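You operate a simulated robot arm through the tools that you are given. There is no shell and no other tool.

Carry out the task below with a simulated robot arm. There is one attempt and no reset: what you move stays moved.

## Task
Wind up the strap, then pack both strap pads and the brown wedge.
Fine: strap fully on the strap reel; orange pad, yellow pad and wedge go into the yellow tote.
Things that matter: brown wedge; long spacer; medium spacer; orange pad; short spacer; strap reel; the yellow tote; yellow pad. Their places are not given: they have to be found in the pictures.

It is judged by the outcome, as a careful person would: the job done as asked, and still so three seconds after it is handed in. It fails if anything else is knocked over, pushed out of place, dropped, spilled or broken.

## Robot
A 6-joint arm with a two-finger gripper, fixed in place. Base frame: the origin is at the foot of the arm, x ahead of it, y to its left, z up; the work surface is at about z = 0.8. Units: m, degrees, N and s.
Its first joint turns from -166.0 to 166.0 degrees. Payload 2.45 kg.
Tool frame: the origin (TCP) lies between the finger pads and is the grasp point; the fingertips stand 0.02 m ahead of it; z points along the fingers, y is the line along which they close. Largest opening 0.14 m; the body of the gripper starts 0.168 m behind the TCP.
Orientation is that of the tool frame in the base frame, as a unit quaternion [w, x, y, z]. With the fingers straight down and closing along the base's y, the tool's x points along the base's -x, its y along +y and its z along -z.

## Interface
- The arm moves only by the tool send_rows. Its argument "targets" is text: rows parted by semicolons, each of 7 numbers parted by spaces: the finger opening in m, from 0 to 0.14, then the shift along the tool's x, y, z in m, then the turn, a rotation vector about the tool's x, y, z in degrees. In form: gripper dx dy dz ax ay az; .... A call has 1 to 20 rows; each row is the pose to reach, as a shift and turn from the pose commanded when the call began, along the tool's axes at that moment. Rows are played at 5 a second. More than 0.05 m and 8.6 degrees between two rows, or a gripper value outside its range, and nothing of the call is played. A pose out of reach is approached as far as the arm can. The call stops where the force on the tool passes 60 N (or 10 N more than at its start, if that is more) or the arm is blocked; 0.2 s more then pass. Each finger travels about 0.045 m/s and halts on what it meets, pressing with about 42 N; the grip force reading is that of the motor and also rises with nothing between the fingers. The clock runs only during rows and for 0.2 s after the last one: add rows that repeat a pose to give the fingers time. The reply holds the time, the measured pose of the TCP, the force on the tool along the base axes, the opening and the grip force, in the units named above and with some noise, with the torque about the TCP (base axes, N m) and any sound that the robot's microphone picked up.
- Cameras (640 x 400 px; columns grow to the right, rows downward): "scene" is fixed at [0.2164, 0.5023, 1.4763]; the picture's right is [-0.39, -0.92, 0.00], its down [-0.58, 0.25, -0.77] and it looks along [0.71, -0.30, -0.63] (base axes); focal length 322 px, centre (320, 200). "wrist" rides on the gripper at [0.078, 0.011, -0.209] in the tool frame; the picture's right is [-0.14, 0.99, 0.00], its down [-0.92, -0.13, -0.37] and it looks along [-0.37, -0.05, 0.93] (tool axes); focal length 280 px, centre (320, 200).
- grab_frame(camera): a new picture of that camera. No time passes.
- locate(camera, pixels): there is no depth. For up to 12 entries [column, row, z] of the newest picture of that camera ("zoom" is the newest enlarged one), the place [x, y] in the base frame at which the ray of that pixel passes the height z, good to about 0.002 m, but the place of the scene camera against the robot may be out by one fixed shift of up to 0.025 m in any direction. No time passes.
- enlarge(camera, box): a new picture of the part [left, top, right, bottom] of that camera's present view, enlarged. No time passes.
- sign_off(): hands the job in; it is judged then, once.

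Open the gripper and draw the arm clear of the work before you hand the job in, unless the task says otherwise.

The tools are called after "Emit:" as name(argument=value, ...) on one line, values as JSON. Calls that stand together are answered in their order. send_rows: Moves the arm, as the interface text tells. Its arguments: {"type":"object","properties":{"targets":{"type":"string"}},"required":["targets"]} The other tools are called the same way: grab_frame (camera) takes a picture; locate (camera, pixels) gives the place at which the rays of pixels pass given heights; enlarge (camera, box) takes an enlarged picture of a part of a camera's view; sign_off () hands the job in.

At the start:

```text
time: 0.0
tool_pos: [0.7936, 0.2487, 1.1696]
orientation: [0.0, -0.001, 1.0, 0.0]
wrist_force: [-0.5, -0.1, 0.3]
torque: [-0.04, 0.01, 0.01]
finger_gap: 0.14
grip_force: 0.1
```

scene: 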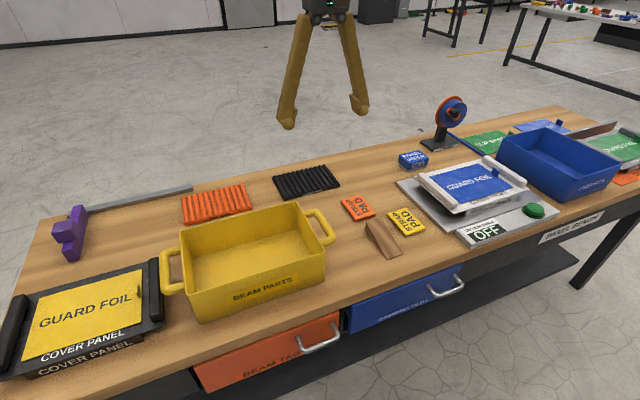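
wrist: 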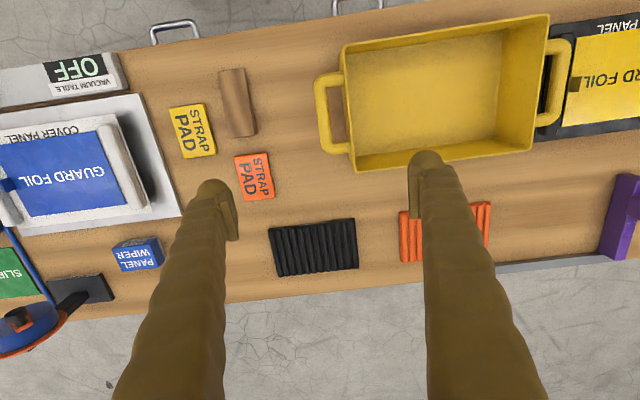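

The scene picture shows the reel near (452,115) with a blue strap, the pads near (358,208) and (405,221), and the wedge near (383,240). I enlarge the reel and the pad area first.

Emit:
enlarge(camera="scene", box=[400, 80, 560, 180])

Emit:
enlarge(camera="scene", box=[320, 170, 480, 270])

Emit:
enlarge(camera="scene", box=[480, 100, 640, 200])

Emit:
enlarge(camera="wrist", box=[0, 200, 240, 400])

```text
4.00 times, centred on (480, 130) of scene
```

zoom: 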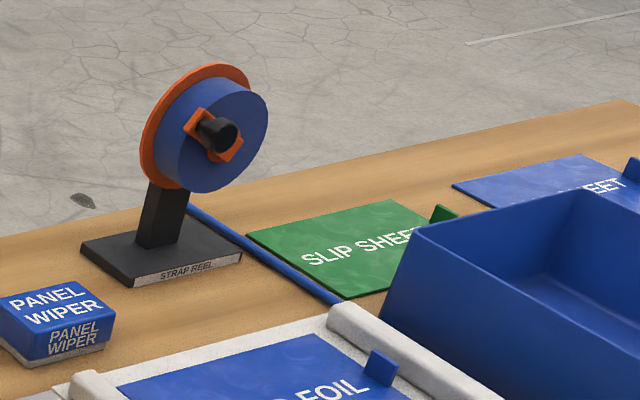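

```text
4.00 times, centred on (400, 220) of scene
```

zoom: 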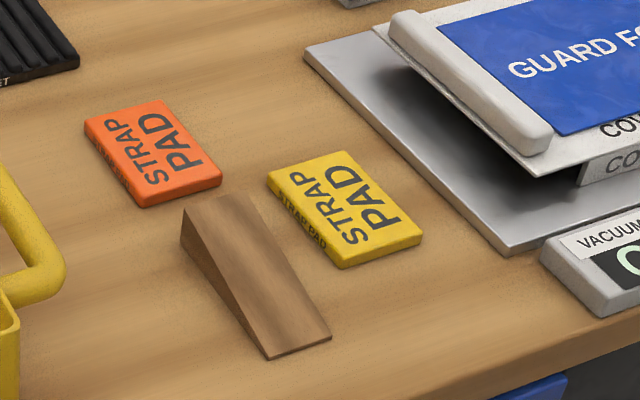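

```text
4.00 times, centred on (560, 150) of scene
```

zoom: 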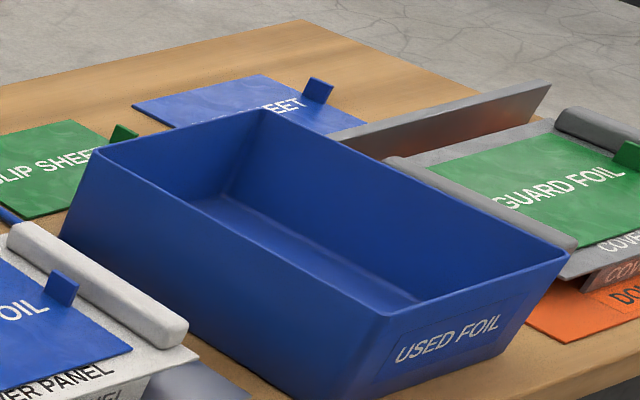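

```text
2.00 times, centred on (120, 300) of wrist
```

zoom: 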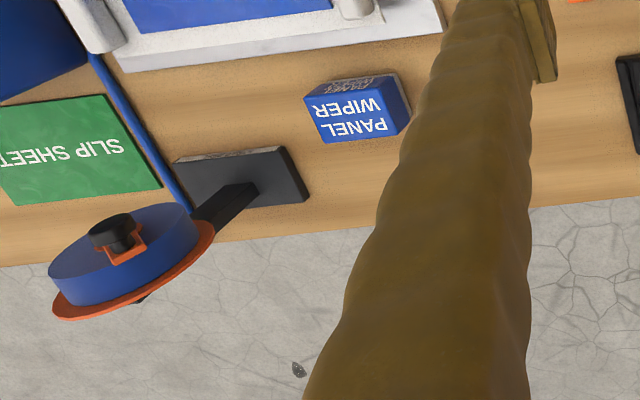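

The reel has a black knob on an orange crank (zoom near (217,135)) and the strap lies from its foot along the table under the blue tote's side. I get the rough positions of things from the wrist camera at table height.

Emit:
locate(camera="wrist", pixels=[[82, 290, 0.8], [57, 316, 0.95], [20, 250, 0.8], [254, 177, 0.81], [191, 130, 0.81], [237, 102, 0.81], [313, 248, 0.81], [445, 230, 0.81], [138, 254, 0.83], [440, 90, 0.85], [45, 225, 0.8], [620, 215, 0.85]])

Emit:
locate(camera="scene", pixels=[[358, 208, 0.82], [405, 221, 0.82], [383, 240, 0.81], [440, 143, 0.81], [454, 113, 0.95], [305, 180, 0.81], [216, 205, 0.81], [412, 160, 0.82], [560, 160, 0.9], [72, 235, 0.85]])

Emit:
enlarge(camera="scene", box=[0, 170, 160, 270])

Emit:
enlarge(camera="scene", box=[160, 150, 360, 275])

Emit:
enlarge(camera="scene", box=[390, 140, 590, 265])

```text
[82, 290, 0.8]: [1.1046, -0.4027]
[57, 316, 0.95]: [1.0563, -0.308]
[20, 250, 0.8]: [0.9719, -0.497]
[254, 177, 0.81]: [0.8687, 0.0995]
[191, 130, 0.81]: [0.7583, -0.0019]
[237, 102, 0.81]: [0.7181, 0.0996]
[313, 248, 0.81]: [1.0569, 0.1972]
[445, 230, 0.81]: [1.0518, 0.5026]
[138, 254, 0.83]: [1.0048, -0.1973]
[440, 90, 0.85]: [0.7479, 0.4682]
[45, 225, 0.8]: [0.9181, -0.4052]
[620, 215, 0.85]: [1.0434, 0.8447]
```

```text
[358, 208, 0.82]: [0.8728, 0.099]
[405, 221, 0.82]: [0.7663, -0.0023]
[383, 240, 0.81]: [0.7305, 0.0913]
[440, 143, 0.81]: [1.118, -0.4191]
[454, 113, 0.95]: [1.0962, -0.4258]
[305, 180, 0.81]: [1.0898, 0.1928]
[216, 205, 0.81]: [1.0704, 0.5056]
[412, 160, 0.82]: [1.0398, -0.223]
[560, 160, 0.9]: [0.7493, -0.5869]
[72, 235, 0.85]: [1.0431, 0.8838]
```

```text
4.00 times, centred on (80, 220) of scene
```

zoom: 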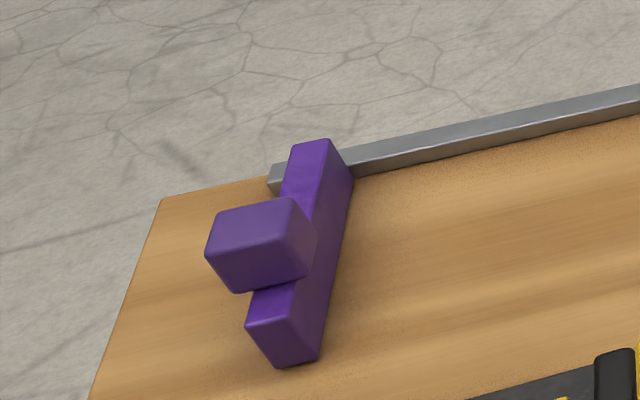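

```text
3.20 times, centred on (260, 212) of scene
```

zoom: 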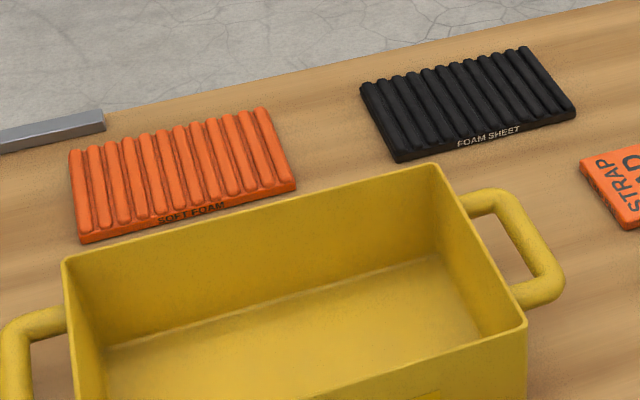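

```text
3.20 times, centred on (490, 202) of scene
```

zoom: 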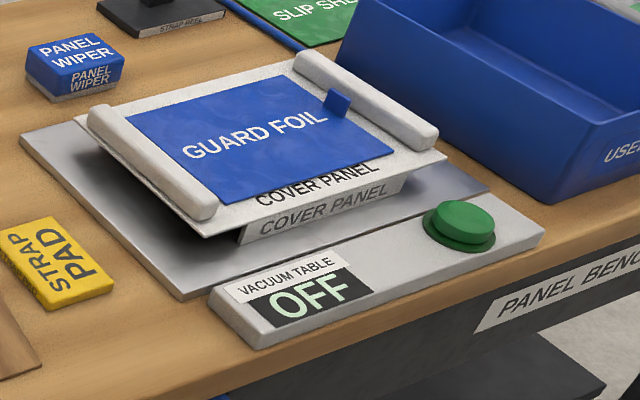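

The reel stands at about (1.1, -0.4), far out. I move over at the present height (1.17, clear of everything) to about y = -0.40 to look at it closely with the wrist camera.

Emit:
send_rows(targets="0.14 0 -0.045 0 0 0 0; 0.14 0 -0.09 0 0 0 0; 0.14 0 -0.135 0 0 0 0; 0.14 0 -0.18 0 0 0 0; 0.14 0 -0.225 0 0 0 0; 0.14 0 -0.27 0 0 0 0; 0.14 0 -0.315 0 0 0 0; 0.14 0 -0.36 0 0 0 0; 0.14 0 -0.405 0 0 0 0; 0.14 0 -0.45 0 0 0 0; 0.14 0 -0.495 0 0 0 0; 0.14 0 -0.54 0 0 0 0; 0.14 0 -0.585 0 0 0 0; 0.14 0 -0.63 0 0 0 0; 0.14 0 -0.65 0 0 0 0; 0.14 0 -0.65 0 0 0 0")

Emit:
grab_frame(camera="wrist")

Emit:
grab_frame(camera="scene")

```text
time: 3.4
tool_pos: [0.7899, -0.4021, 1.1681]
orientation: [0.0, -0.001, 1.0, 0.0]
wrist_force: [-0.6, 0.7, -0.2]
torque: [0.05, 0.03, 0.0]
finger_gap: 0.14
grip_force: 0.0
```

```text
taken
```

wrist: 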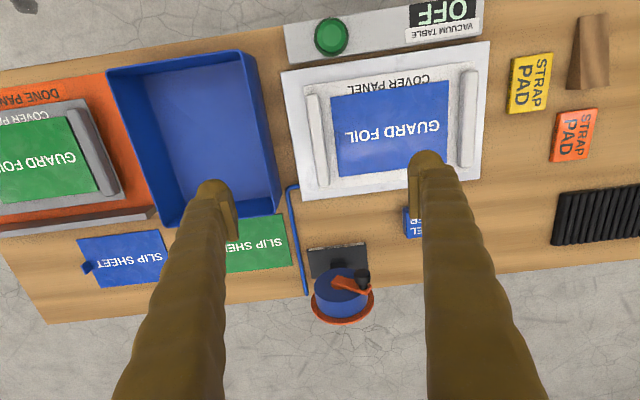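

```text
taken
```

scene: 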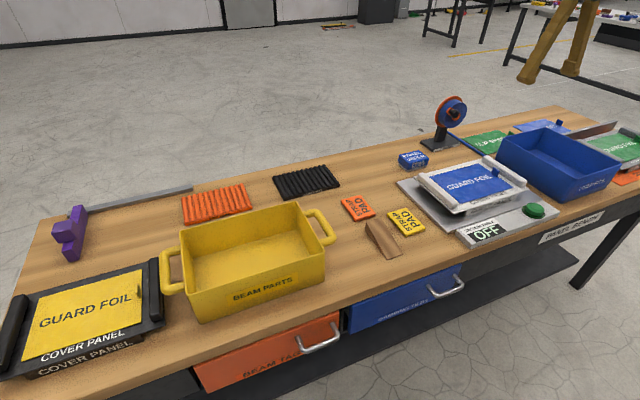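

Emit:
enlarge(camera="wrist", box=[250, 170, 410, 340])

Emit:
enlarge(camera="scene", box=[415, 85, 495, 165])

```text
2.35 times, centred on (330, 255) of wrist
```

zoom: 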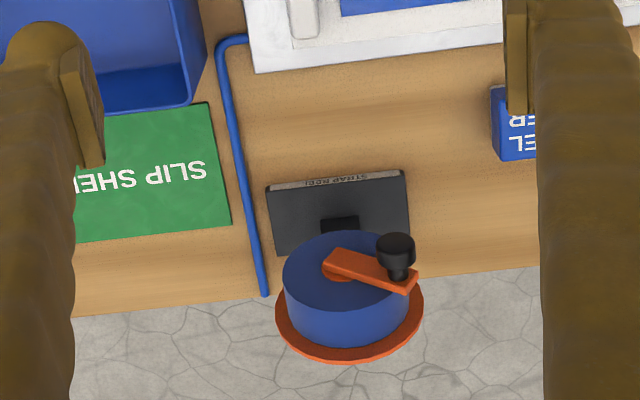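

```text
5.00 times, centred on (455, 125) of scene
```

zoom: 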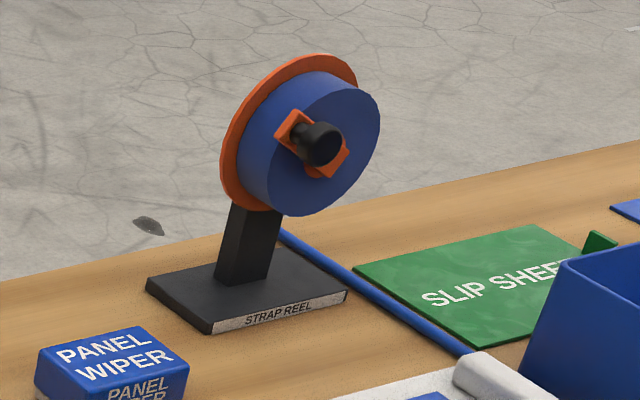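

The zoomed view shows the drum facing the robot, with the crank's black knob at zoom (396,250), and the strap running to an edge of the vacuum table. I tilt the tool 45° forward and down a little, staying short of the reel, to see it more face-on.

Emit:
send_rows(targets="0.14 0 0 0.01 0 -7.5 0; 0.14 0 0 0.02 0 -15 0; 0.14 0 0 0.03 0 -22.5 0; 0.14 0 0 0.04 0 -30 0; 0.14 0 0 0.05 0 -37.5 0; 0.14 0 0 0.06 0 -45 0; 0.14 0 0 0.06 0 -45 0")

Emit:
grab_frame(camera="wrist")

Emit:
enlarge(camera="wrist", box=[240, 100, 400, 200])

Emit:
grab_frame(camera="scene")

```text
time: 5.0
tool_pos: [0.7928, -0.4006, 1.1085]
orientation: [0.384, 0.0, 0.923, 0.0]
wrist_force: [0.2, 1.3, 0.5]
torque: [0.03, 0.0, -0.01]
finger_gap: 0.1399
grip_force: 0.0
```

```text
taken
```

wrist: 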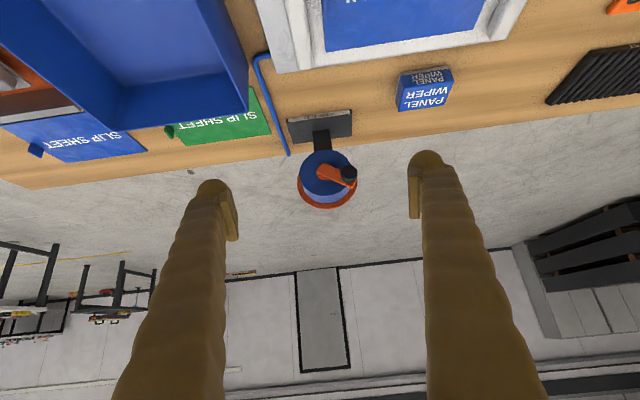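

```text
4.00 times, centred on (320, 150) of wrist
```

zoom: 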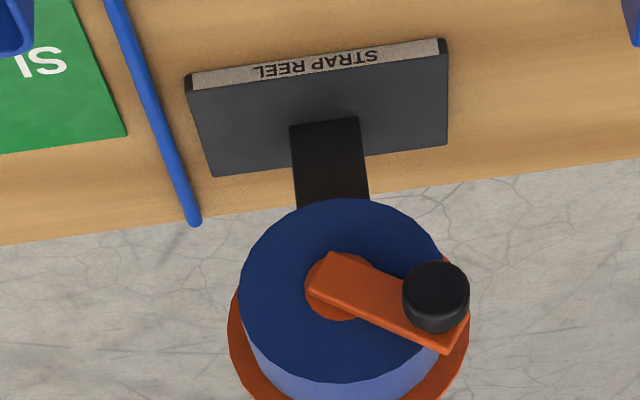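

```text
taken
```

scene: 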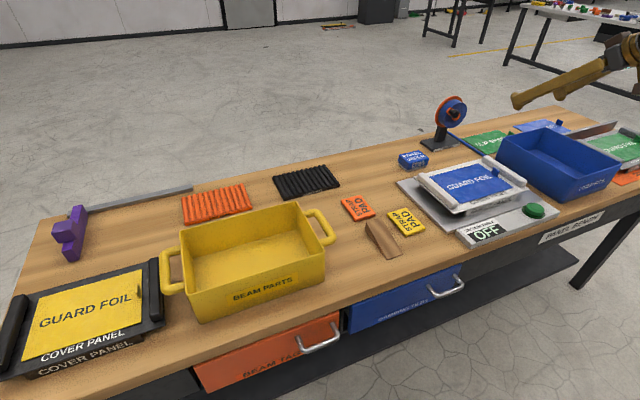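

This view is almost face-on: drum axis seems level along x, hub near zoom (345,287), knob tip near (436,288). I take the rays for triangulation against the previous view.

Emit:
locate(camera="zoom", pixels=[[436, 288, 0.95], [436, 288, 1.0], [345, 287, 0.95], [345, 287, 1.0], [341, 199, 0.9], [341, 372, 1.0], [241, 285, 0.95], [443, 285, 0.95], [188, 78, 0.82], [445, 45, 0.82], [195, 222, 0.8], [110, 0, 0.8]])

Emit:
enlarge(camera="wrist", box=[280, 130, 376, 220])

```text
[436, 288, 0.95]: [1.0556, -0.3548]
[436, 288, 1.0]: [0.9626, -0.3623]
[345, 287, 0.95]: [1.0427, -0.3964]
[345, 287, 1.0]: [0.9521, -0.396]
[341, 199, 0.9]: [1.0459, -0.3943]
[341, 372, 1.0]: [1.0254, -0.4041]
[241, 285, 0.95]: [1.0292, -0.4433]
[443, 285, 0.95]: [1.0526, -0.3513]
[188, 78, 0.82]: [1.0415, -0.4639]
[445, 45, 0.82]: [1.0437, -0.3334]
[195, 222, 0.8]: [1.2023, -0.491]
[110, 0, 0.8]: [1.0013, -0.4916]
```

```text
4.44 times, centred on (328, 175) of wrist
```

zoom: 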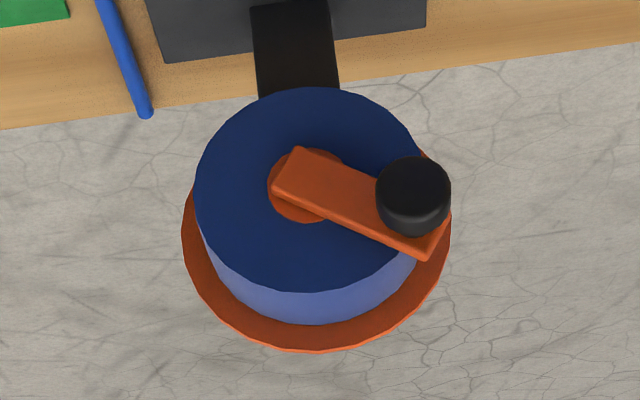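

Triangulating: drum face centre about (1.057, -0.398, 0.940), axis along x, knob tip about (1.022, -0.358, 0.968), crank radius about 0.049. I turn the tool 180° about its own axis here in free space, so the camera will ride above the gripper when I approach level.

Emit:
send_rows(targets="0.14 0 0 0 0 0 8.5; 0.14 0 0 0 0 0 17; 0.14 0 0 0 0 0 25.5; 0.14 0 0 0 0 0 34; 0.14 0 0 0 0 0 42.5; 0.14 0 0 0 0 0 51; 0.14 0 0 0 0 0 59.5; 0.14 0 0 0 0 0 68; 0.14 0 0 0 0 0 76.5; 0.14 0 0 0 0 0 85; 0.14 0 0 0 0 0 93.5; 0.14 0 0 0 0 0 102; 0.14 0 0 0 0 0 110.5; 0.14 0 0 0 0 0 119; 0.14 0 0 0 0 0 127.5; 0.14 0 0 0 0 0 136; 0.14 0 0 0 0 0 144.5; 0.14 0 0 0 0 0 153; 0.14 0 0 0 0 0 161.5; 0.14 0 0 0 0 0 170")

Emit:
send_rows(targets="0.14 0 0 0 0 0 5; 0.14 0 0 0 0 0 10; 0.14 0 0 0 0 0 10")

```text
time: 9.2
tool_pos: [0.7932, -0.3999, 1.1096]
orientation: [0.034, 0.92, 0.079, 0.381]
wrist_force: [0.7, 0.3, 0.4]
torque: [0.0, 0.02, -0.03]
finger_gap: 0.1401
grip_force: 0.1
```

```text
time: 10.0
tool_pos: [0.7928, -0.4011, 1.1084]
orientation: [0.0, 0.924, -0.002, 0.383]
wrist_force: [0.4, 0.4, -0.6]
torque: [0.02, 0.03, -0.02]
finger_gap: 0.1401
grip_force: 0.1
```

Orientation is now camera-up. I pitch up 25° (20° below level) while going to a standoff of about (0.93, -0.358, 0.968), in line with the knob but 7 cm short of it, with the fingers at 0.06.

Emit:
send_rows(targets="0.14 0 -0.007 0.033 0 4.2 0; 0.12 0 -0.014 0.065 0 8.4 0; 0.1 0 -0.021 0.098 0 12.6 0; 0.08 0 -0.028 0.131 0 16.8 0; 0.06 -0.001 -0.035 0.163 0 21 0; 0.06 -0.002 -0.042 0.196 0 25 0; 0.06 -0.002 -0.042 0.196 0 25 0; 0.06 -0.002 -0.042 0.196 0 25 0; 0.06 -0.002 -0.042 0.196 0 25 0")

Emit:
grab_frame(camera="wrist")

Emit:
grab_frame(camera="scene")

```text
time: 12.0
tool_pos: [0.9313, -0.3596, 0.9679]
orientation: [0.0, 0.819, 0.0, 0.573]
wrist_force: [-0.7, -0.3, 0.0]
torque: [0.02, -0.01, -0.02]
finger_gap: 0.0604
grip_force: 0.1
```

```text
taken
```

wrist: 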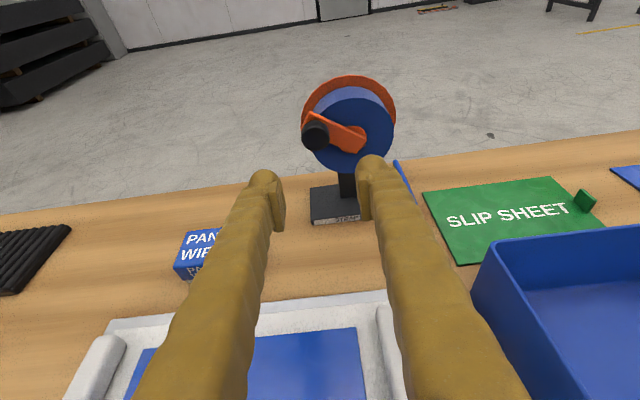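

```text
taken
```

scene: 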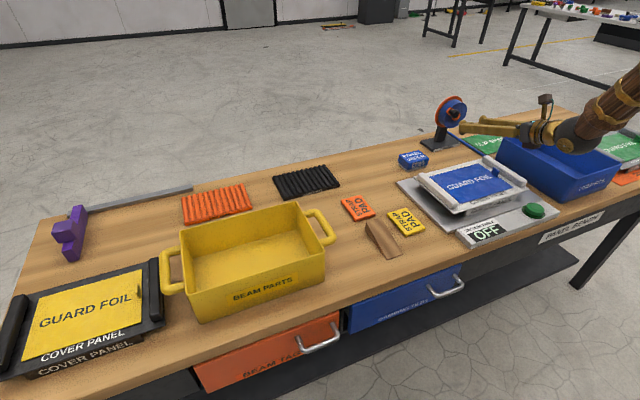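

The knob is seen at (315,136) right between the fingers' line. I enlarge it for a better fix.

Emit:
enlarge(camera="wrist", box=[270, 65, 430, 165])

Emit:
enlarge(camera="scene", box=[420, 85, 500, 135])

```text
4.00 times, centred on (350, 115) of wrist
```

zoom: 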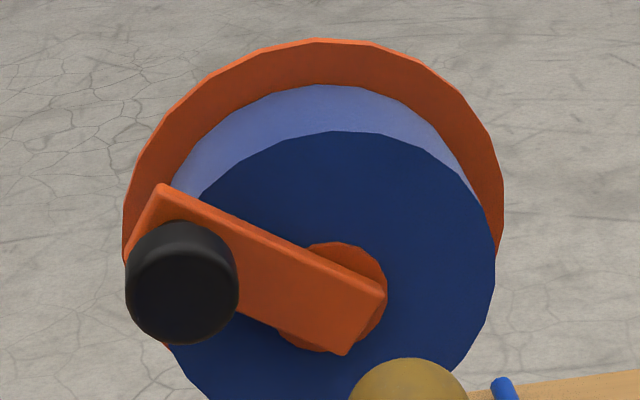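

```text
8.00 times, centred on (460, 110) of scene
```

zoom: 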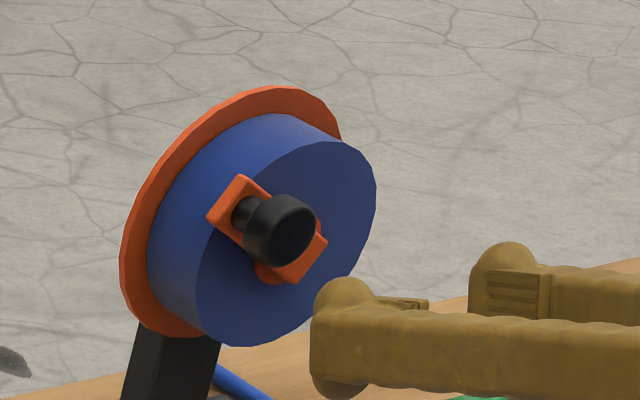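

Now the knob shows a head (diameter ~0.028) on a thinner stem. I get this view's rays for knob (315,137.5) and hub (353,139.5).

Emit:
locate(camera="wrist", pixels=[[315, 137.5, 0.95], [315, 137.5, 0.97], [353, 139.5, 0.93], [353, 139.5, 0.95], [301, 137.5, 0.965], [329.5, 137.5, 0.965], [354, 97.8, 0.98]])

Emit:
locate(camera="scene", pixels=[[456, 114, 0.96], [456, 114, 0.98]])

```text
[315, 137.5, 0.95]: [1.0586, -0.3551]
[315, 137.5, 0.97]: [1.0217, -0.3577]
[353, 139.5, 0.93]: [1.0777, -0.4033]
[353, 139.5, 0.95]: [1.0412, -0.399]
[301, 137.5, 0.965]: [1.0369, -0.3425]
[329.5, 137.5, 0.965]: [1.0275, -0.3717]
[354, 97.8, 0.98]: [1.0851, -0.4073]
```

```text
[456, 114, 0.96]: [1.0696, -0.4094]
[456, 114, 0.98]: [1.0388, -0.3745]
```

Knob head about (1.020, -0.358, 0.969), hub about (1.06, -0.399, 0.940). I advance level along +x to TCP x = 1.012 with fingers open 0.06 around the knob, watching force.

Emit:
send_rows(targets="0.06 0.0068 -0.001 0.0188 0 0 0; 0.06 0.0137 -0.001 0.0376 0 0 0; 0.06 0.0188 -0.0016 0.0517 0 0 0; 0.06 0.0239 -0.0016 0.0658 0 0 0; 0.06 0.0277 -0.0016 0.0761 0 0 0; 0.06 0.0277 -0.0016 0.0761 0 0 0")

Emit:
enlarge(camera="wrist", box=[240, 65, 440, 265])

Emit:
enlarge(camera="scene", box=[420, 85, 500, 135])

```text
time: 13.4
tool_pos: [1.0133, -0.3575, 0.9681]
orientation: [0.0, 0.819, -0.001, 0.573]
wrist_force: [-0.2, -0.6, -0.6]
torque: [-0.01, -0.01, -0.02]
finger_gap: 0.0604
grip_force: 0.1
```

```text
2.00 times, centred on (340, 165) of wrist
```

zoom: 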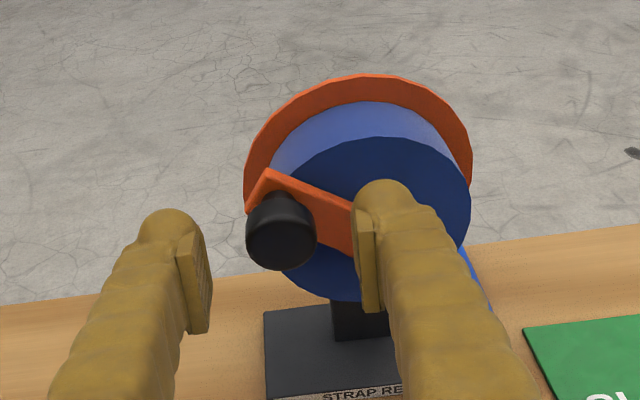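

```text
8.00 times, centred on (460, 110) of scene
```

zoom: 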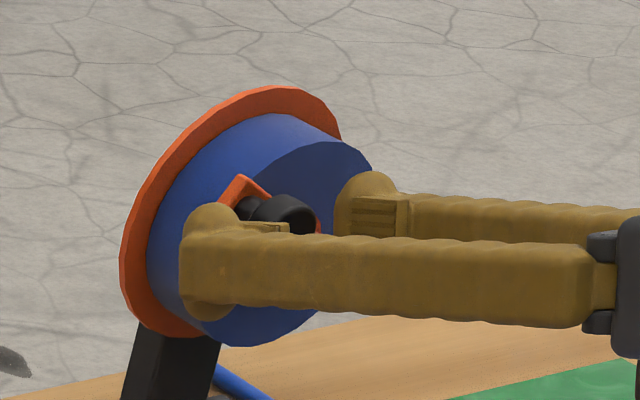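

The knob is centred between the fingers laterally (zoom (281,232)) and slightly above the pad centres. I raise 6 mm and close on it.

Emit:
send_rows(targets="0.06 0.0056 0 -0.002 0 0 0; 0.045 0.0056 0 -0.002 0 0 0; 0.035 0.0056 0 -0.002 0 0 0; 0.025 0.0056 0 -0.002 0 0 0; 0.02 0.0056 0 -0.002 0 0 0; 0.015 0.0056 0 -0.002 0 0 0; 0.015 0.0056 0 -0.002 0 0 0")

Emit:
enlarge(camera="wrist", box=[240, 65, 440, 265])

Emit:
enlarge(camera="scene", box=[420, 85, 500, 135])

```text
time: 15.0
tool_pos: [1.0118, -0.3581, 0.9741]
orientation: [-0.001, 0.819, 0.0, 0.574]
wrist_force: [2.4, -7.6, -8.3]
torque: [0.06, 0.09, -0.06]
finger_gap: 0.0286
grip_force: 45.5
```

```text
2.00 times, centred on (340, 165) of wrist
```

zoom: 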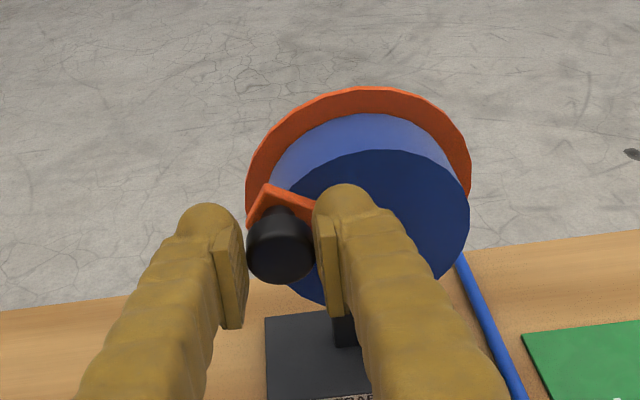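

```text
8.00 times, centred on (460, 110) of scene
```

zoom: 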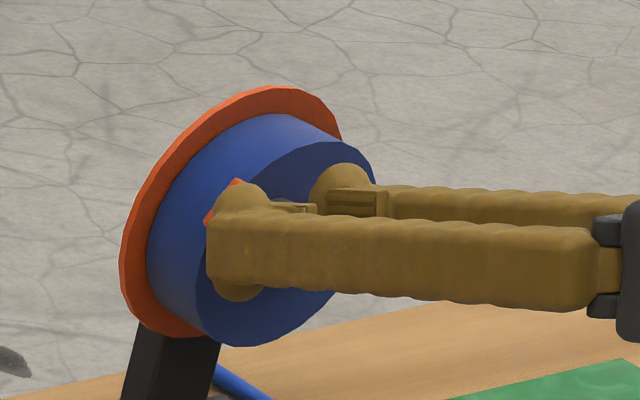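

The knob is held (gap 0.0286, grip 45 N). I try a first 30° of cranking, clockwise as seen from the robot (knob up and over toward -y), and read the force.

Emit:
send_rows(targets="0.015 0.00626 0.00584 -0.00228 0 0 0; 0.015 0.01148 0.01274 -0.00418 0 0 0; 0.015 0.01551 0.0205 -0.00564 0 0 0; 0.015 0.01551 0.0205 -0.00564 0 0 0")

Emit:
grab_frame(camera="wrist")

Emit:
enlarge(camera="scene", box=[400, 85, 560, 185])

```text
time: 16.0
tool_pos: [1.0133, -0.3774, 0.9943]
orientation: [-0.001, 0.818, 0.002, 0.576]
wrist_force: [-1.0, 28.3, 22.8]
torque: [0.94, -0.09, 0.19]
finger_gap: 0.0281
grip_force: 44.5
```

```text
taken
```

wrist: 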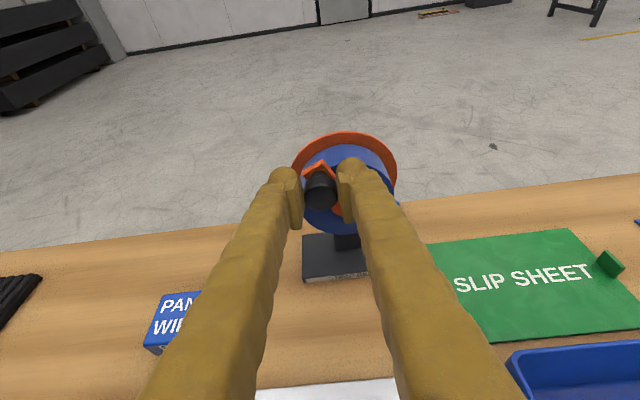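

```text
4.00 times, centred on (480, 135) of scene
```

zoom: 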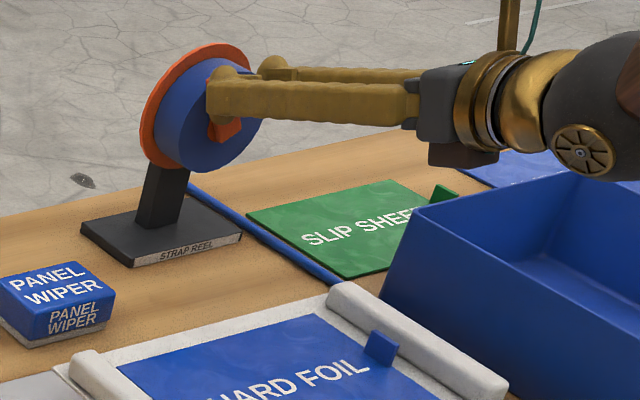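

The crank turns: force on the tool is about 32 N radially outward and 17 N against motion, so my circle is slightly too small or off-centre. I zoom to read the crank's angle now.

Emit:
enlarge(camera="wrist", box=[272, 120, 416, 210])

Emit:
enlarge(camera="scene", box=[440, 115, 520, 165])

```text
4.44 times, centred on (344, 165) of wrist
```

zoom: 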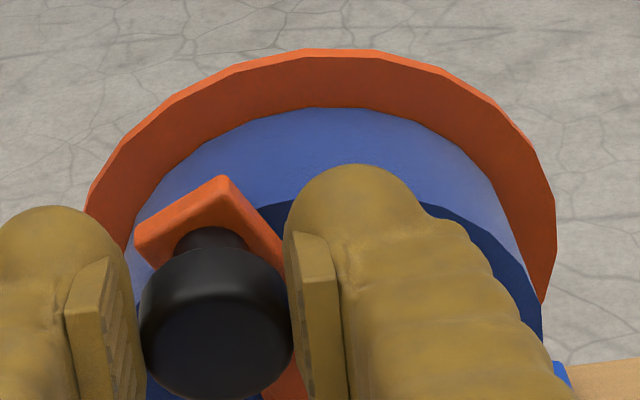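

```text
8.00 times, centred on (480, 140) of scene
```

zoom: 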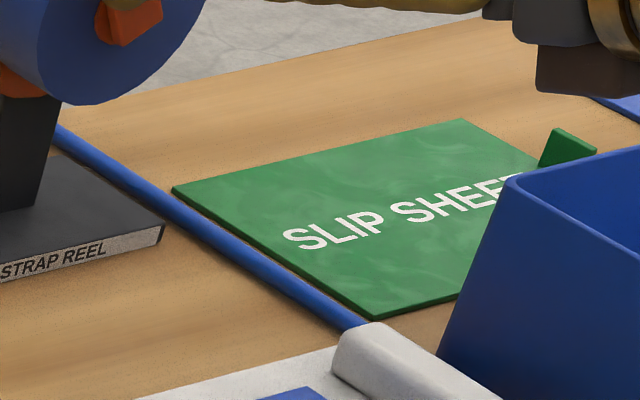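

The arm tip reads about φ≈55–60° now, fitting a circle centred at about (y -0.4005, z 0.9515 in TCP terms), r 0.0485. I continue along that circle to φ=120° and check forces.

Emit:
send_rows(targets="0.015 0.0073 0.0095 -0.0027 0 0 0; 0.015 0.0088 0.0220 -0.0032 0 0 0; 0.015 0.0088 0.0220 -0.0032 0 0 0")

Emit:
send_rows(targets="0.015 -0.0015 0.0126 0.0005 0 0 0; 0.015 -0.0061 0.0243 0.0022 0 0 0; 0.015 -0.0061 0.0243 0.0022 0 0 0")

Emit:
enlarge(camera="scene", box=[400, 85, 560, 185])

Emit:
grab_frame(camera="wrist")

```text
time: 16.8
tool_pos: [1.0116, -0.4017, 0.999]
orientation: [-0.001, 0.82, -0.001, 0.573]
wrist_force: [-30.4, 6.6, -4.4]
torque: [0.35, 0.25, 0.09]
finger_gap: 0.0274
grip_force: 44.7
```

```text
time: 17.6
tool_pos: [1.0121, -0.4251, 0.9929]
orientation: [0.0, 0.818, 0.0, 0.575]
wrist_force: [24.9, -6.1, 5.5]
torque: [-0.2, -0.22, -0.08]
finger_gap: 0.0277
grip_force: 45.0
```

```text
4.00 times, centred on (480, 135) of scene
```

zoom: 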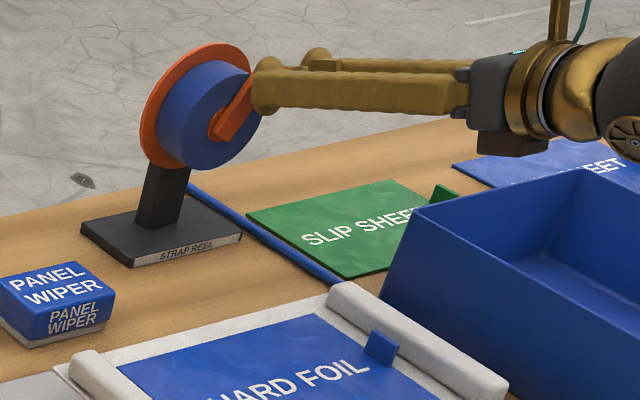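

```text
taken
```

wrist: 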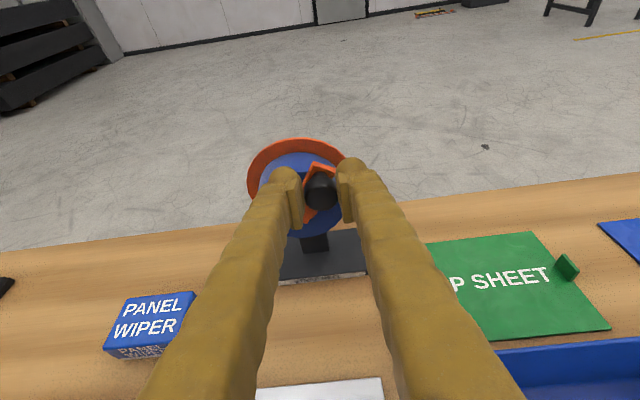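

Forces are now small (about 8 N in-plane), so the circle is right. Before swinging low I check how high the blue tote's rim near (503,137) in the scene stands against its foot at (495,156).

Emit:
grab_frame(camera="scene")

Emit:
locate(camera="scene", pixels=[[495, 156.3, 0.8], [502.8, 137, 0.88], [502.8, 137, 0.9], [502.8, 137, 0.92], [502.8, 137, 0.94], [484, 156, 0.84], [484, 156, 0.86], [523, 183, 0.84], [523, 183, 0.86]])

Emit:
locate(camera="wrist", pixels=[[496, 352, 0.88], [496, 352, 0.9], [496, 352, 0.92], [258, 390, 0.84], [258, 390, 0.86]])

```text
taken
```

scene: 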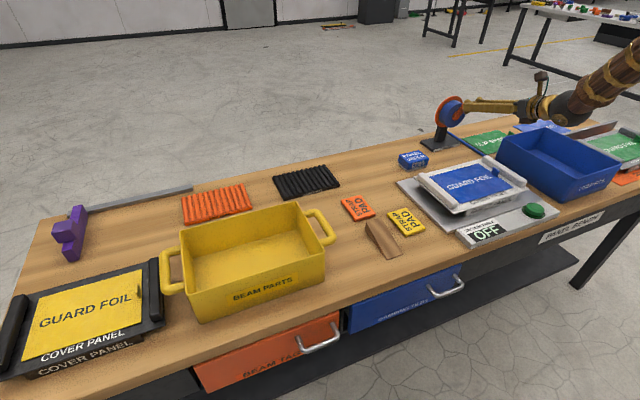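

```text
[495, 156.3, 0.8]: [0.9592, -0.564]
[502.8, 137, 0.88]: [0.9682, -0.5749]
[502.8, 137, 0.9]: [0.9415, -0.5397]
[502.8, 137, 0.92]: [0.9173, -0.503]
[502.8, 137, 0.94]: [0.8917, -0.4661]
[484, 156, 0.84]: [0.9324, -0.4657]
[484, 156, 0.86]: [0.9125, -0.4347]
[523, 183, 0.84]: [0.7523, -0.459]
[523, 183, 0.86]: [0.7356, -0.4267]
```

```text
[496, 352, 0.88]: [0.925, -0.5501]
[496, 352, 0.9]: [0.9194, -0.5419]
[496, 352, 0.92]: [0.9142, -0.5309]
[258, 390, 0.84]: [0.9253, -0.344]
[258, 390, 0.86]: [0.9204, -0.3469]
```

The tote's rim is at about z 0.90 and y -0.54, and the hand stays above 0.94 and inside y -0.52, so it is clear. I crank the next half turn, φ 120°→300°.

Emit:
send_rows(targets="0.015 -0.00725 0.01004 0.00264 0 0 0; 0.015 -0.01669 0.01775 0.00607 0 0 0; 0.015 -0.02768 0.0226 0.01007 0 0 0; 0.015 -0.03948 0.02425 0.01436 0 0 0; 0.015 -0.05128 0.0226 0.01866 0 0 0; 0.015 -0.06228 0.01775 0.02266 0 0 0; 0.015 -0.07171 0.01004 0.02609 0 0 0; 0.015 -0.07896 0 0.02873 0 0 0; 0.015 -0.08352 -0.0117 0.03039 0 0 0; 0.015 -0.08507 -0.02425 0.03095 0 0 0; 0.015 -0.08507 -0.02425 0.03095 0 0 0")

Emit:
enlarge(camera="scene", box=[400, 85, 560, 185])

Emit:
grab_frame(camera="wrist")

```text
time: 20.0
tool_pos: [1.0111, -0.3975, 0.9048]
orientation: [-0.001, 0.818, 0.001, 0.575]
wrist_force: [5.6, -4.2, 0.1]
torque: [0.14, -0.2, -0.1]
finger_gap: 0.0275
grip_force: 45.0
```

```text
4.00 times, centred on (480, 135) of scene
```

zoom: 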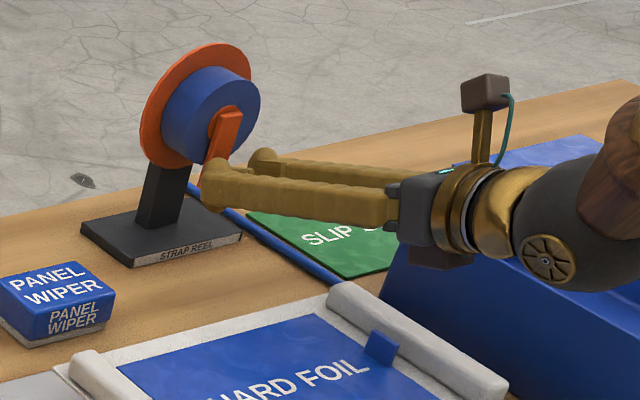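

```text
taken
```

wrist: 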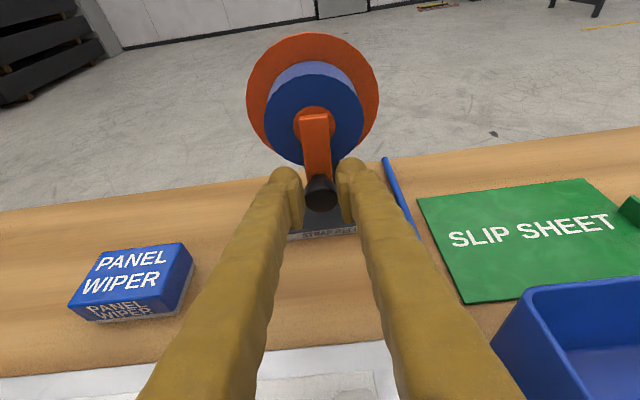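

The blue coil has become visibly thinner against its flange (ratio 0.74 against 0.86 at the start), so this direction pays strap out; forces are tiny. I reverse: one full turn counter-clockwise seen from the robot, φ 270°→-90°.

Emit:
send_rows(targets="0.015 0.00223 0.01499 -0.00081 0 0 0; 0.015 0.00871 0.02851 -0.00317 0 0 0; 0.015 0.01879 0.03924 -0.00684 0 0 0; 0.015 0.0315 0.04613 -0.01146 0 0 0; 0.015 0.04559 0.0485 -0.01659 0 0 0; 0.015 0.05968 0.04613 -0.02172 0 0 0; 0.015 0.07239 0.03924 -0.02634 0 0 0; 0.015 0.08247 0.02851 -0.03001 0 0 0; 0.015 0.08895 0.01499 -0.03237 0 0 0; 0.015 0.09118 0 -0.03318 0 0 0; 0.015 0.08895 -0.01499 -0.03237 0 0 0; 0.015 0.08247 -0.02851 -0.03001 0 0 0; 0.015 0.07239 -0.03924 -0.02634 0 0 0; 0.015 0.05968 -0.04613 -0.02172 0 0 0; 0.015 0.04559 -0.0485 -0.01659 0 0 0; 0.015 0.0315 -0.04613 -0.01146 0 0 0; 0.015 0.01879 -0.03924 -0.00684 0 0 0; 0.015 0.00871 -0.02851 -0.00317 0 0 0; 0.015 0.00223 -0.01499 -0.00081 0 0 0; 0.015 0 0 0 0 0 0")

Emit:
enlarge(camera="scene", box=[400, 85, 560, 185])

Emit:
grab_frame(camera="wrist")

```text
time: 24.2
tool_pos: [1.0137, -0.3991, 0.9051]
orientation: [0.0, 0.819, 0.0, 0.574]
wrist_force: [0.8, -0.5, 0.1]
torque: [-0.01, 0.03, -0.02]
finger_gap: 0.015
grip_force: 0.0
```

```text
4.00 times, centred on (480, 135) of scene
```

zoom: 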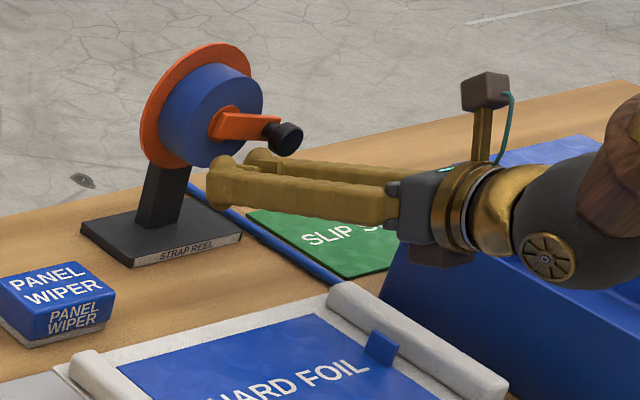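

```text
taken
```

wrist: 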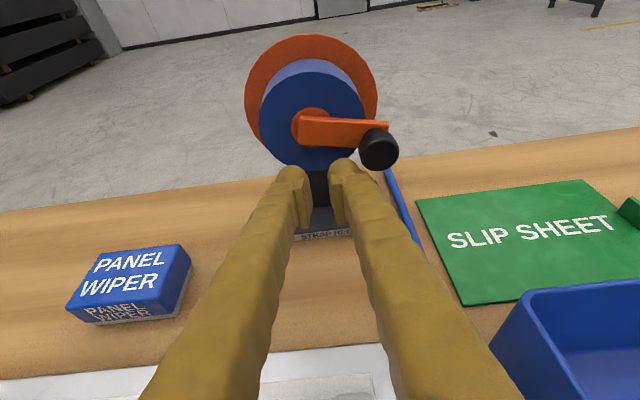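

The knob slipped out of the friction grip at about φ=180° (now at (378,149)), since winding has more drag and the knob twists in the pads. I instead close the fingers into a peg, which is now at φ=270° behind the knob, and push the knob round the same circle — a positive push that cannot slip.

Emit:
send_rows(targets="0 0 0 0 0 0 0; 0 0.00223 0.01499 -0.00081 0 0 0; 0 0.00871 0.02851 -0.00317 0 0 0; 0 0.01879 0.03924 -0.00684 0 0 0; 0 0.0315 0.04613 -0.01146 0 0 0; 0 0.04559 0.0485 -0.01659 0 0 0; 0 0.05968 0.04613 -0.02172 0 0 0; 0 0.07239 0.03924 -0.02634 0 0 0; 0 0.08247 0.02851 -0.03001 0 0 0; 0 0.08895 0.01499 -0.03237 0 0 0; 0 0.09118 0 -0.03318 0 0 0")

Emit:
grab_frame(camera="wrist")

Emit:
enlarge(camera="scene", box=[400, 85, 560, 185])

```text
time: 26.6
tool_pos: [1.0117, -0.3992, 1.0013]
orientation: [0.0, 0.819, 0.0, 0.574]
wrist_force: [-0.9, -0.3, 0.0]
torque: [0.0, -0.03, 0.01]
finger_gap: 0.0001
grip_force: 28.9
```

```text
taken
```

wrist: 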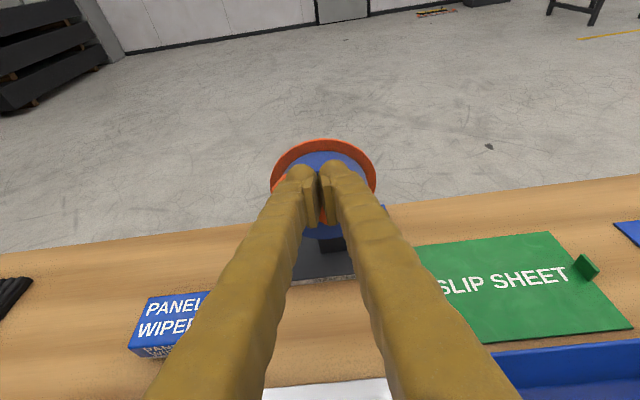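

```text
4.00 times, centred on (480, 135) of scene
```

zoom: 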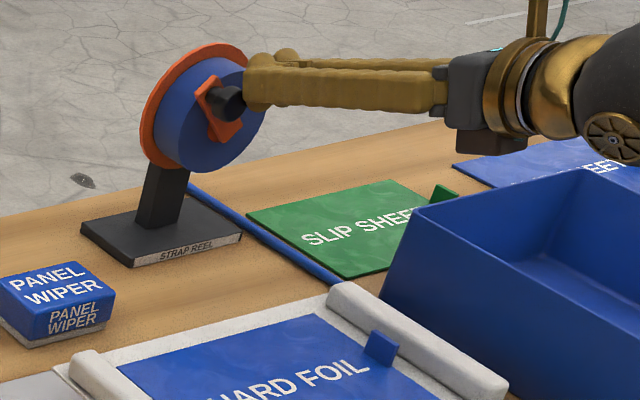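

The peg pushed the knob round (knob now about φ≈50°, ahead of the peg at the top) with no residual force. I push one whole further turn.

Emit:
send_rows(targets="0 -0.00223 -0.01499 0.00081 0 0 0; 0 -0.00871 -0.02851 0.00317 0 0 0; 0 -0.01879 -0.03924 0.00684 0 0 0; 0 -0.0315 -0.04613 0.01146 0 0 0; 0 -0.04559 -0.0485 0.01659 0 0 0; 0 -0.05968 -0.04613 0.02172 0 0 0; 0 -0.07239 -0.03924 0.02634 0 0 0; 0 -0.08247 -0.02851 0.03001 0 0 0; 0 -0.08895 -0.01499 0.03237 0 0 0; 0 -0.09118 0 0.03318 0 0 0; 0 -0.08895 0.01499 0.03237 0 0 0; 0 -0.08247 0.02851 0.03001 0 0 0; 0 -0.07239 0.03924 0.02634 0 0 0; 0 -0.05968 0.04613 0.02172 0 0 0; 0 -0.04559 0.0485 0.01659 0 0 0; 0 -0.0315 0.04613 0.01146 0 0 0; 0 -0.01879 0.03924 0.00684 0 0 0; 0 -0.00871 0.02851 0.00317 0 0 0; 0 -0.00223 0.01499 0.00081 0 0 0; 0 0 0 0 0 0 0")

Emit:
grab_frame(camera="wrist")

Emit:
enlarge(camera="scene", box=[400, 85, 560, 185])

```text
time: 28.7
tool_pos: [1.0113, -0.3864, 0.9107]
orientation: [0.0, 0.817, 0.001, 0.576]
wrist_force: [-24.1, 3.8, 14.7]
torque: [-0.38, 0.01, -0.56]
finger_gap: 0.0
grip_force: 29.5
stopped in row 10: the force on the tool passed its limit at 74 N (the readings are from after the stop); the commanded pose is now the measured one
```

```text
taken
```

wrist: 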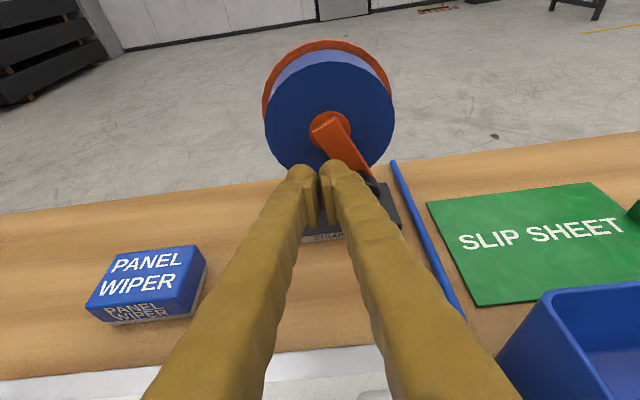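

```text
4.00 times, centred on (480, 135) of scene
```

zoom: 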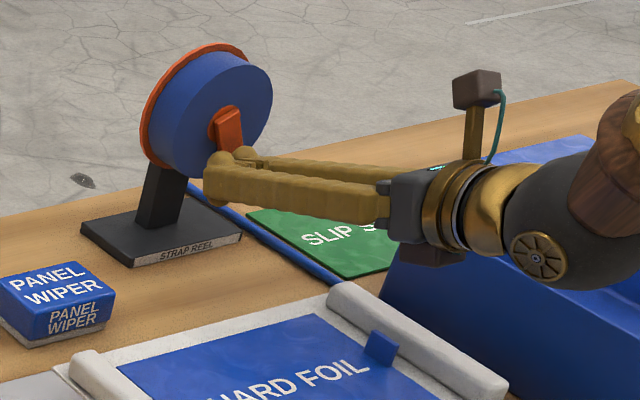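

The push stopped at 74 N with the peg near φ≈-75°, and the coil is now almost as wide as its flange — possibly fully wound. I zoom in to see whether something is jammed or it is a stop.

Emit:
enlarge(camera="wrist", box=[240, 30, 420, 230])

Emit:
enlarge(camera="scene", box=[425, 90, 485, 160])

```text
2.00 times, centred on (330, 130) of wrist
```

zoom: 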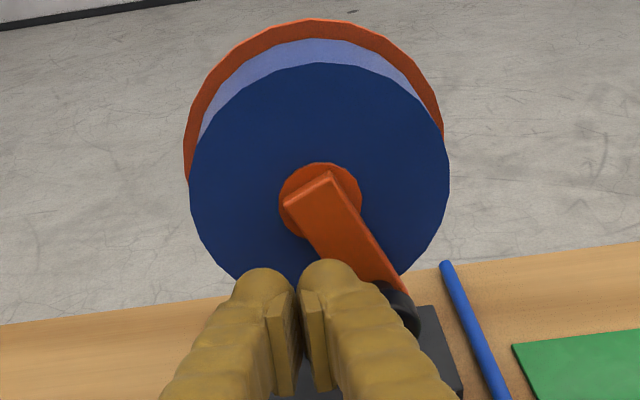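

```text
5.71 times, centred on (455, 125) of scene
```

zoom: 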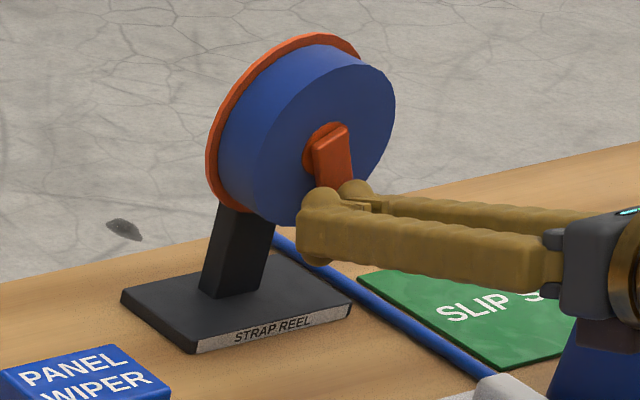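

The knob sits just ahead (-y) of the peg and the coil is about flush with the flange. I push gently again a couple of centimetres in small steps to tell a hard stop from a momentary catch.

Emit:
send_rows(targets="0 -0.0018 0.0046 0.0006 0 0 0; 0 -0.0035 0.0092 0.0013 0 0 0; 0 -0.0053 0.0138 0.0019 0 0 0; 0 -0.00705 0.0183 0.00257 0 0 0")

Emit:
enlarge(camera="wrist", box=[240, 30, 420, 230])

```text
time: 29.1
tool_pos: [1.0113, -0.3884, 0.9105]
orientation: [0.0, 0.816, 0.003, 0.578]
wrist_force: [-24.5, 6.8, 15.4]
torque: [-0.35, 0.03, -0.57]
finger_gap: 0.0001
grip_force: 29.1
stopped in row 1: the force on the tool passed its limit at 69 N (the readings are from after the stop); the commanded pose is now the measured one
```

```text
2.00 times, centred on (330, 130) of wrist
```

zoom: 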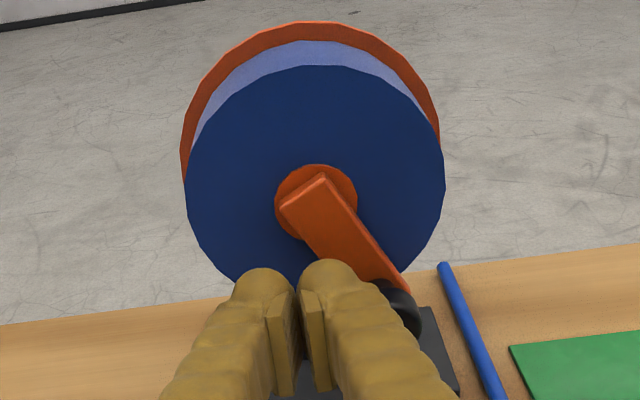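

It barely moves before reaching 69 N again, with an axial component of -24 N, so it could be a stop or a wedge. I back the peg off (+y) and withdraw 7 cm along -x to look at the reel freely.

Emit:
send_rows(targets="0 0.001 -0.006 -0.0003 0 0 0; 0 0 -0.012 0 0 0 0; 0 -0.0103 -0.012 -0.0282 0 0 0; 0 -0.0205 -0.012 -0.0564 0 0 0; 0 -0.0239 -0.012 -0.0658 0 0 0; 0 -0.0239 -0.012 -0.0658 0 0 0")

Emit:
enlarge(camera="wrist", box=[240, 30, 420, 230])

Emit:
grab_frame(camera="wrist")

Emit:
enlarge(camera="scene", box=[400, 85, 560, 185])

```text
time: 30.5
tool_pos: [0.9423, -0.3745, 0.9091]
orientation: [0.0, 0.817, 0.002, 0.577]
wrist_force: [0.3, 0.0, 0.4]
torque: [-0.01, -0.01, 0.03]
finger_gap: 0.0001
grip_force: 29.2
```

```text
2.00 times, centred on (330, 130) of wrist
```

zoom: 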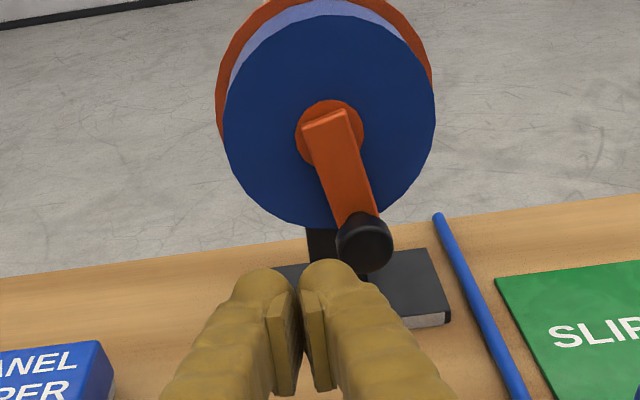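

```text
taken
```

wrist: 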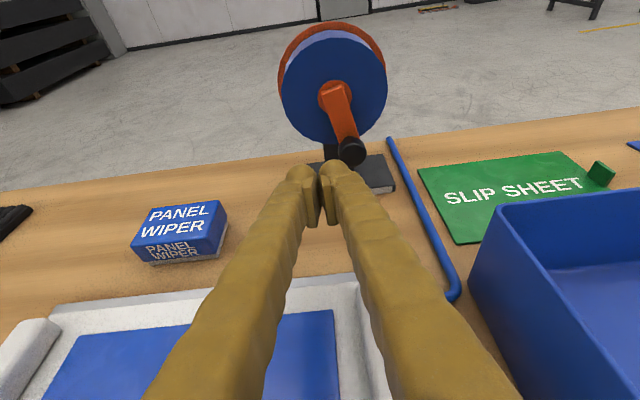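

```text
4.00 times, centred on (480, 135) of scene
```

zoom: 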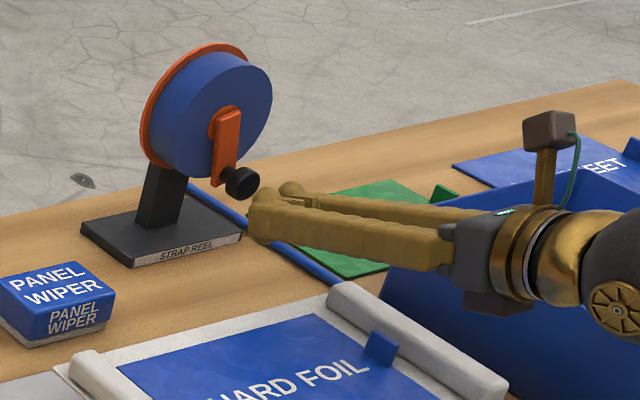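

The knob now rests near φ≈-105° at (351,151) and the coil is nearly flush with the flange. To test for a genuine stop without wedging, I will grip the knob here, where the winding direction is along the closing axis; first I locate it and open the fingers.

Emit:
locate(camera="wrist", pixels=[[351, 151, 0.88], [351, 151, 0.89], [351, 151, 0.9], [333, 92, 0.94], [333, 92, 0.95]])

Emit:
send_rows(targets="0.03 0 0 0 0 0 0; 0.07 0 0 0 0 0 0; 0.07 0 0 0 0 0 0; 0.07 0 0 0 0 0 0; 0.07 0 0 0 0 0 0")

```text
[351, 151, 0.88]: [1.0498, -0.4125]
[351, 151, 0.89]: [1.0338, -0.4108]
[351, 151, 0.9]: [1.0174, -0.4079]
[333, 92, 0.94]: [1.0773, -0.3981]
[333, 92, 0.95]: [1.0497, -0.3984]
```

```text
time: 31.7
tool_pos: [0.9427, -0.3763, 0.9084]
orientation: [-0.001, 0.817, 0.003, 0.576]
wrist_force: [0.1, 0.1, 0.0]
torque: [0.0, -0.02, 0.06]
finger_gap: 0.0702
grip_force: 0.0
```

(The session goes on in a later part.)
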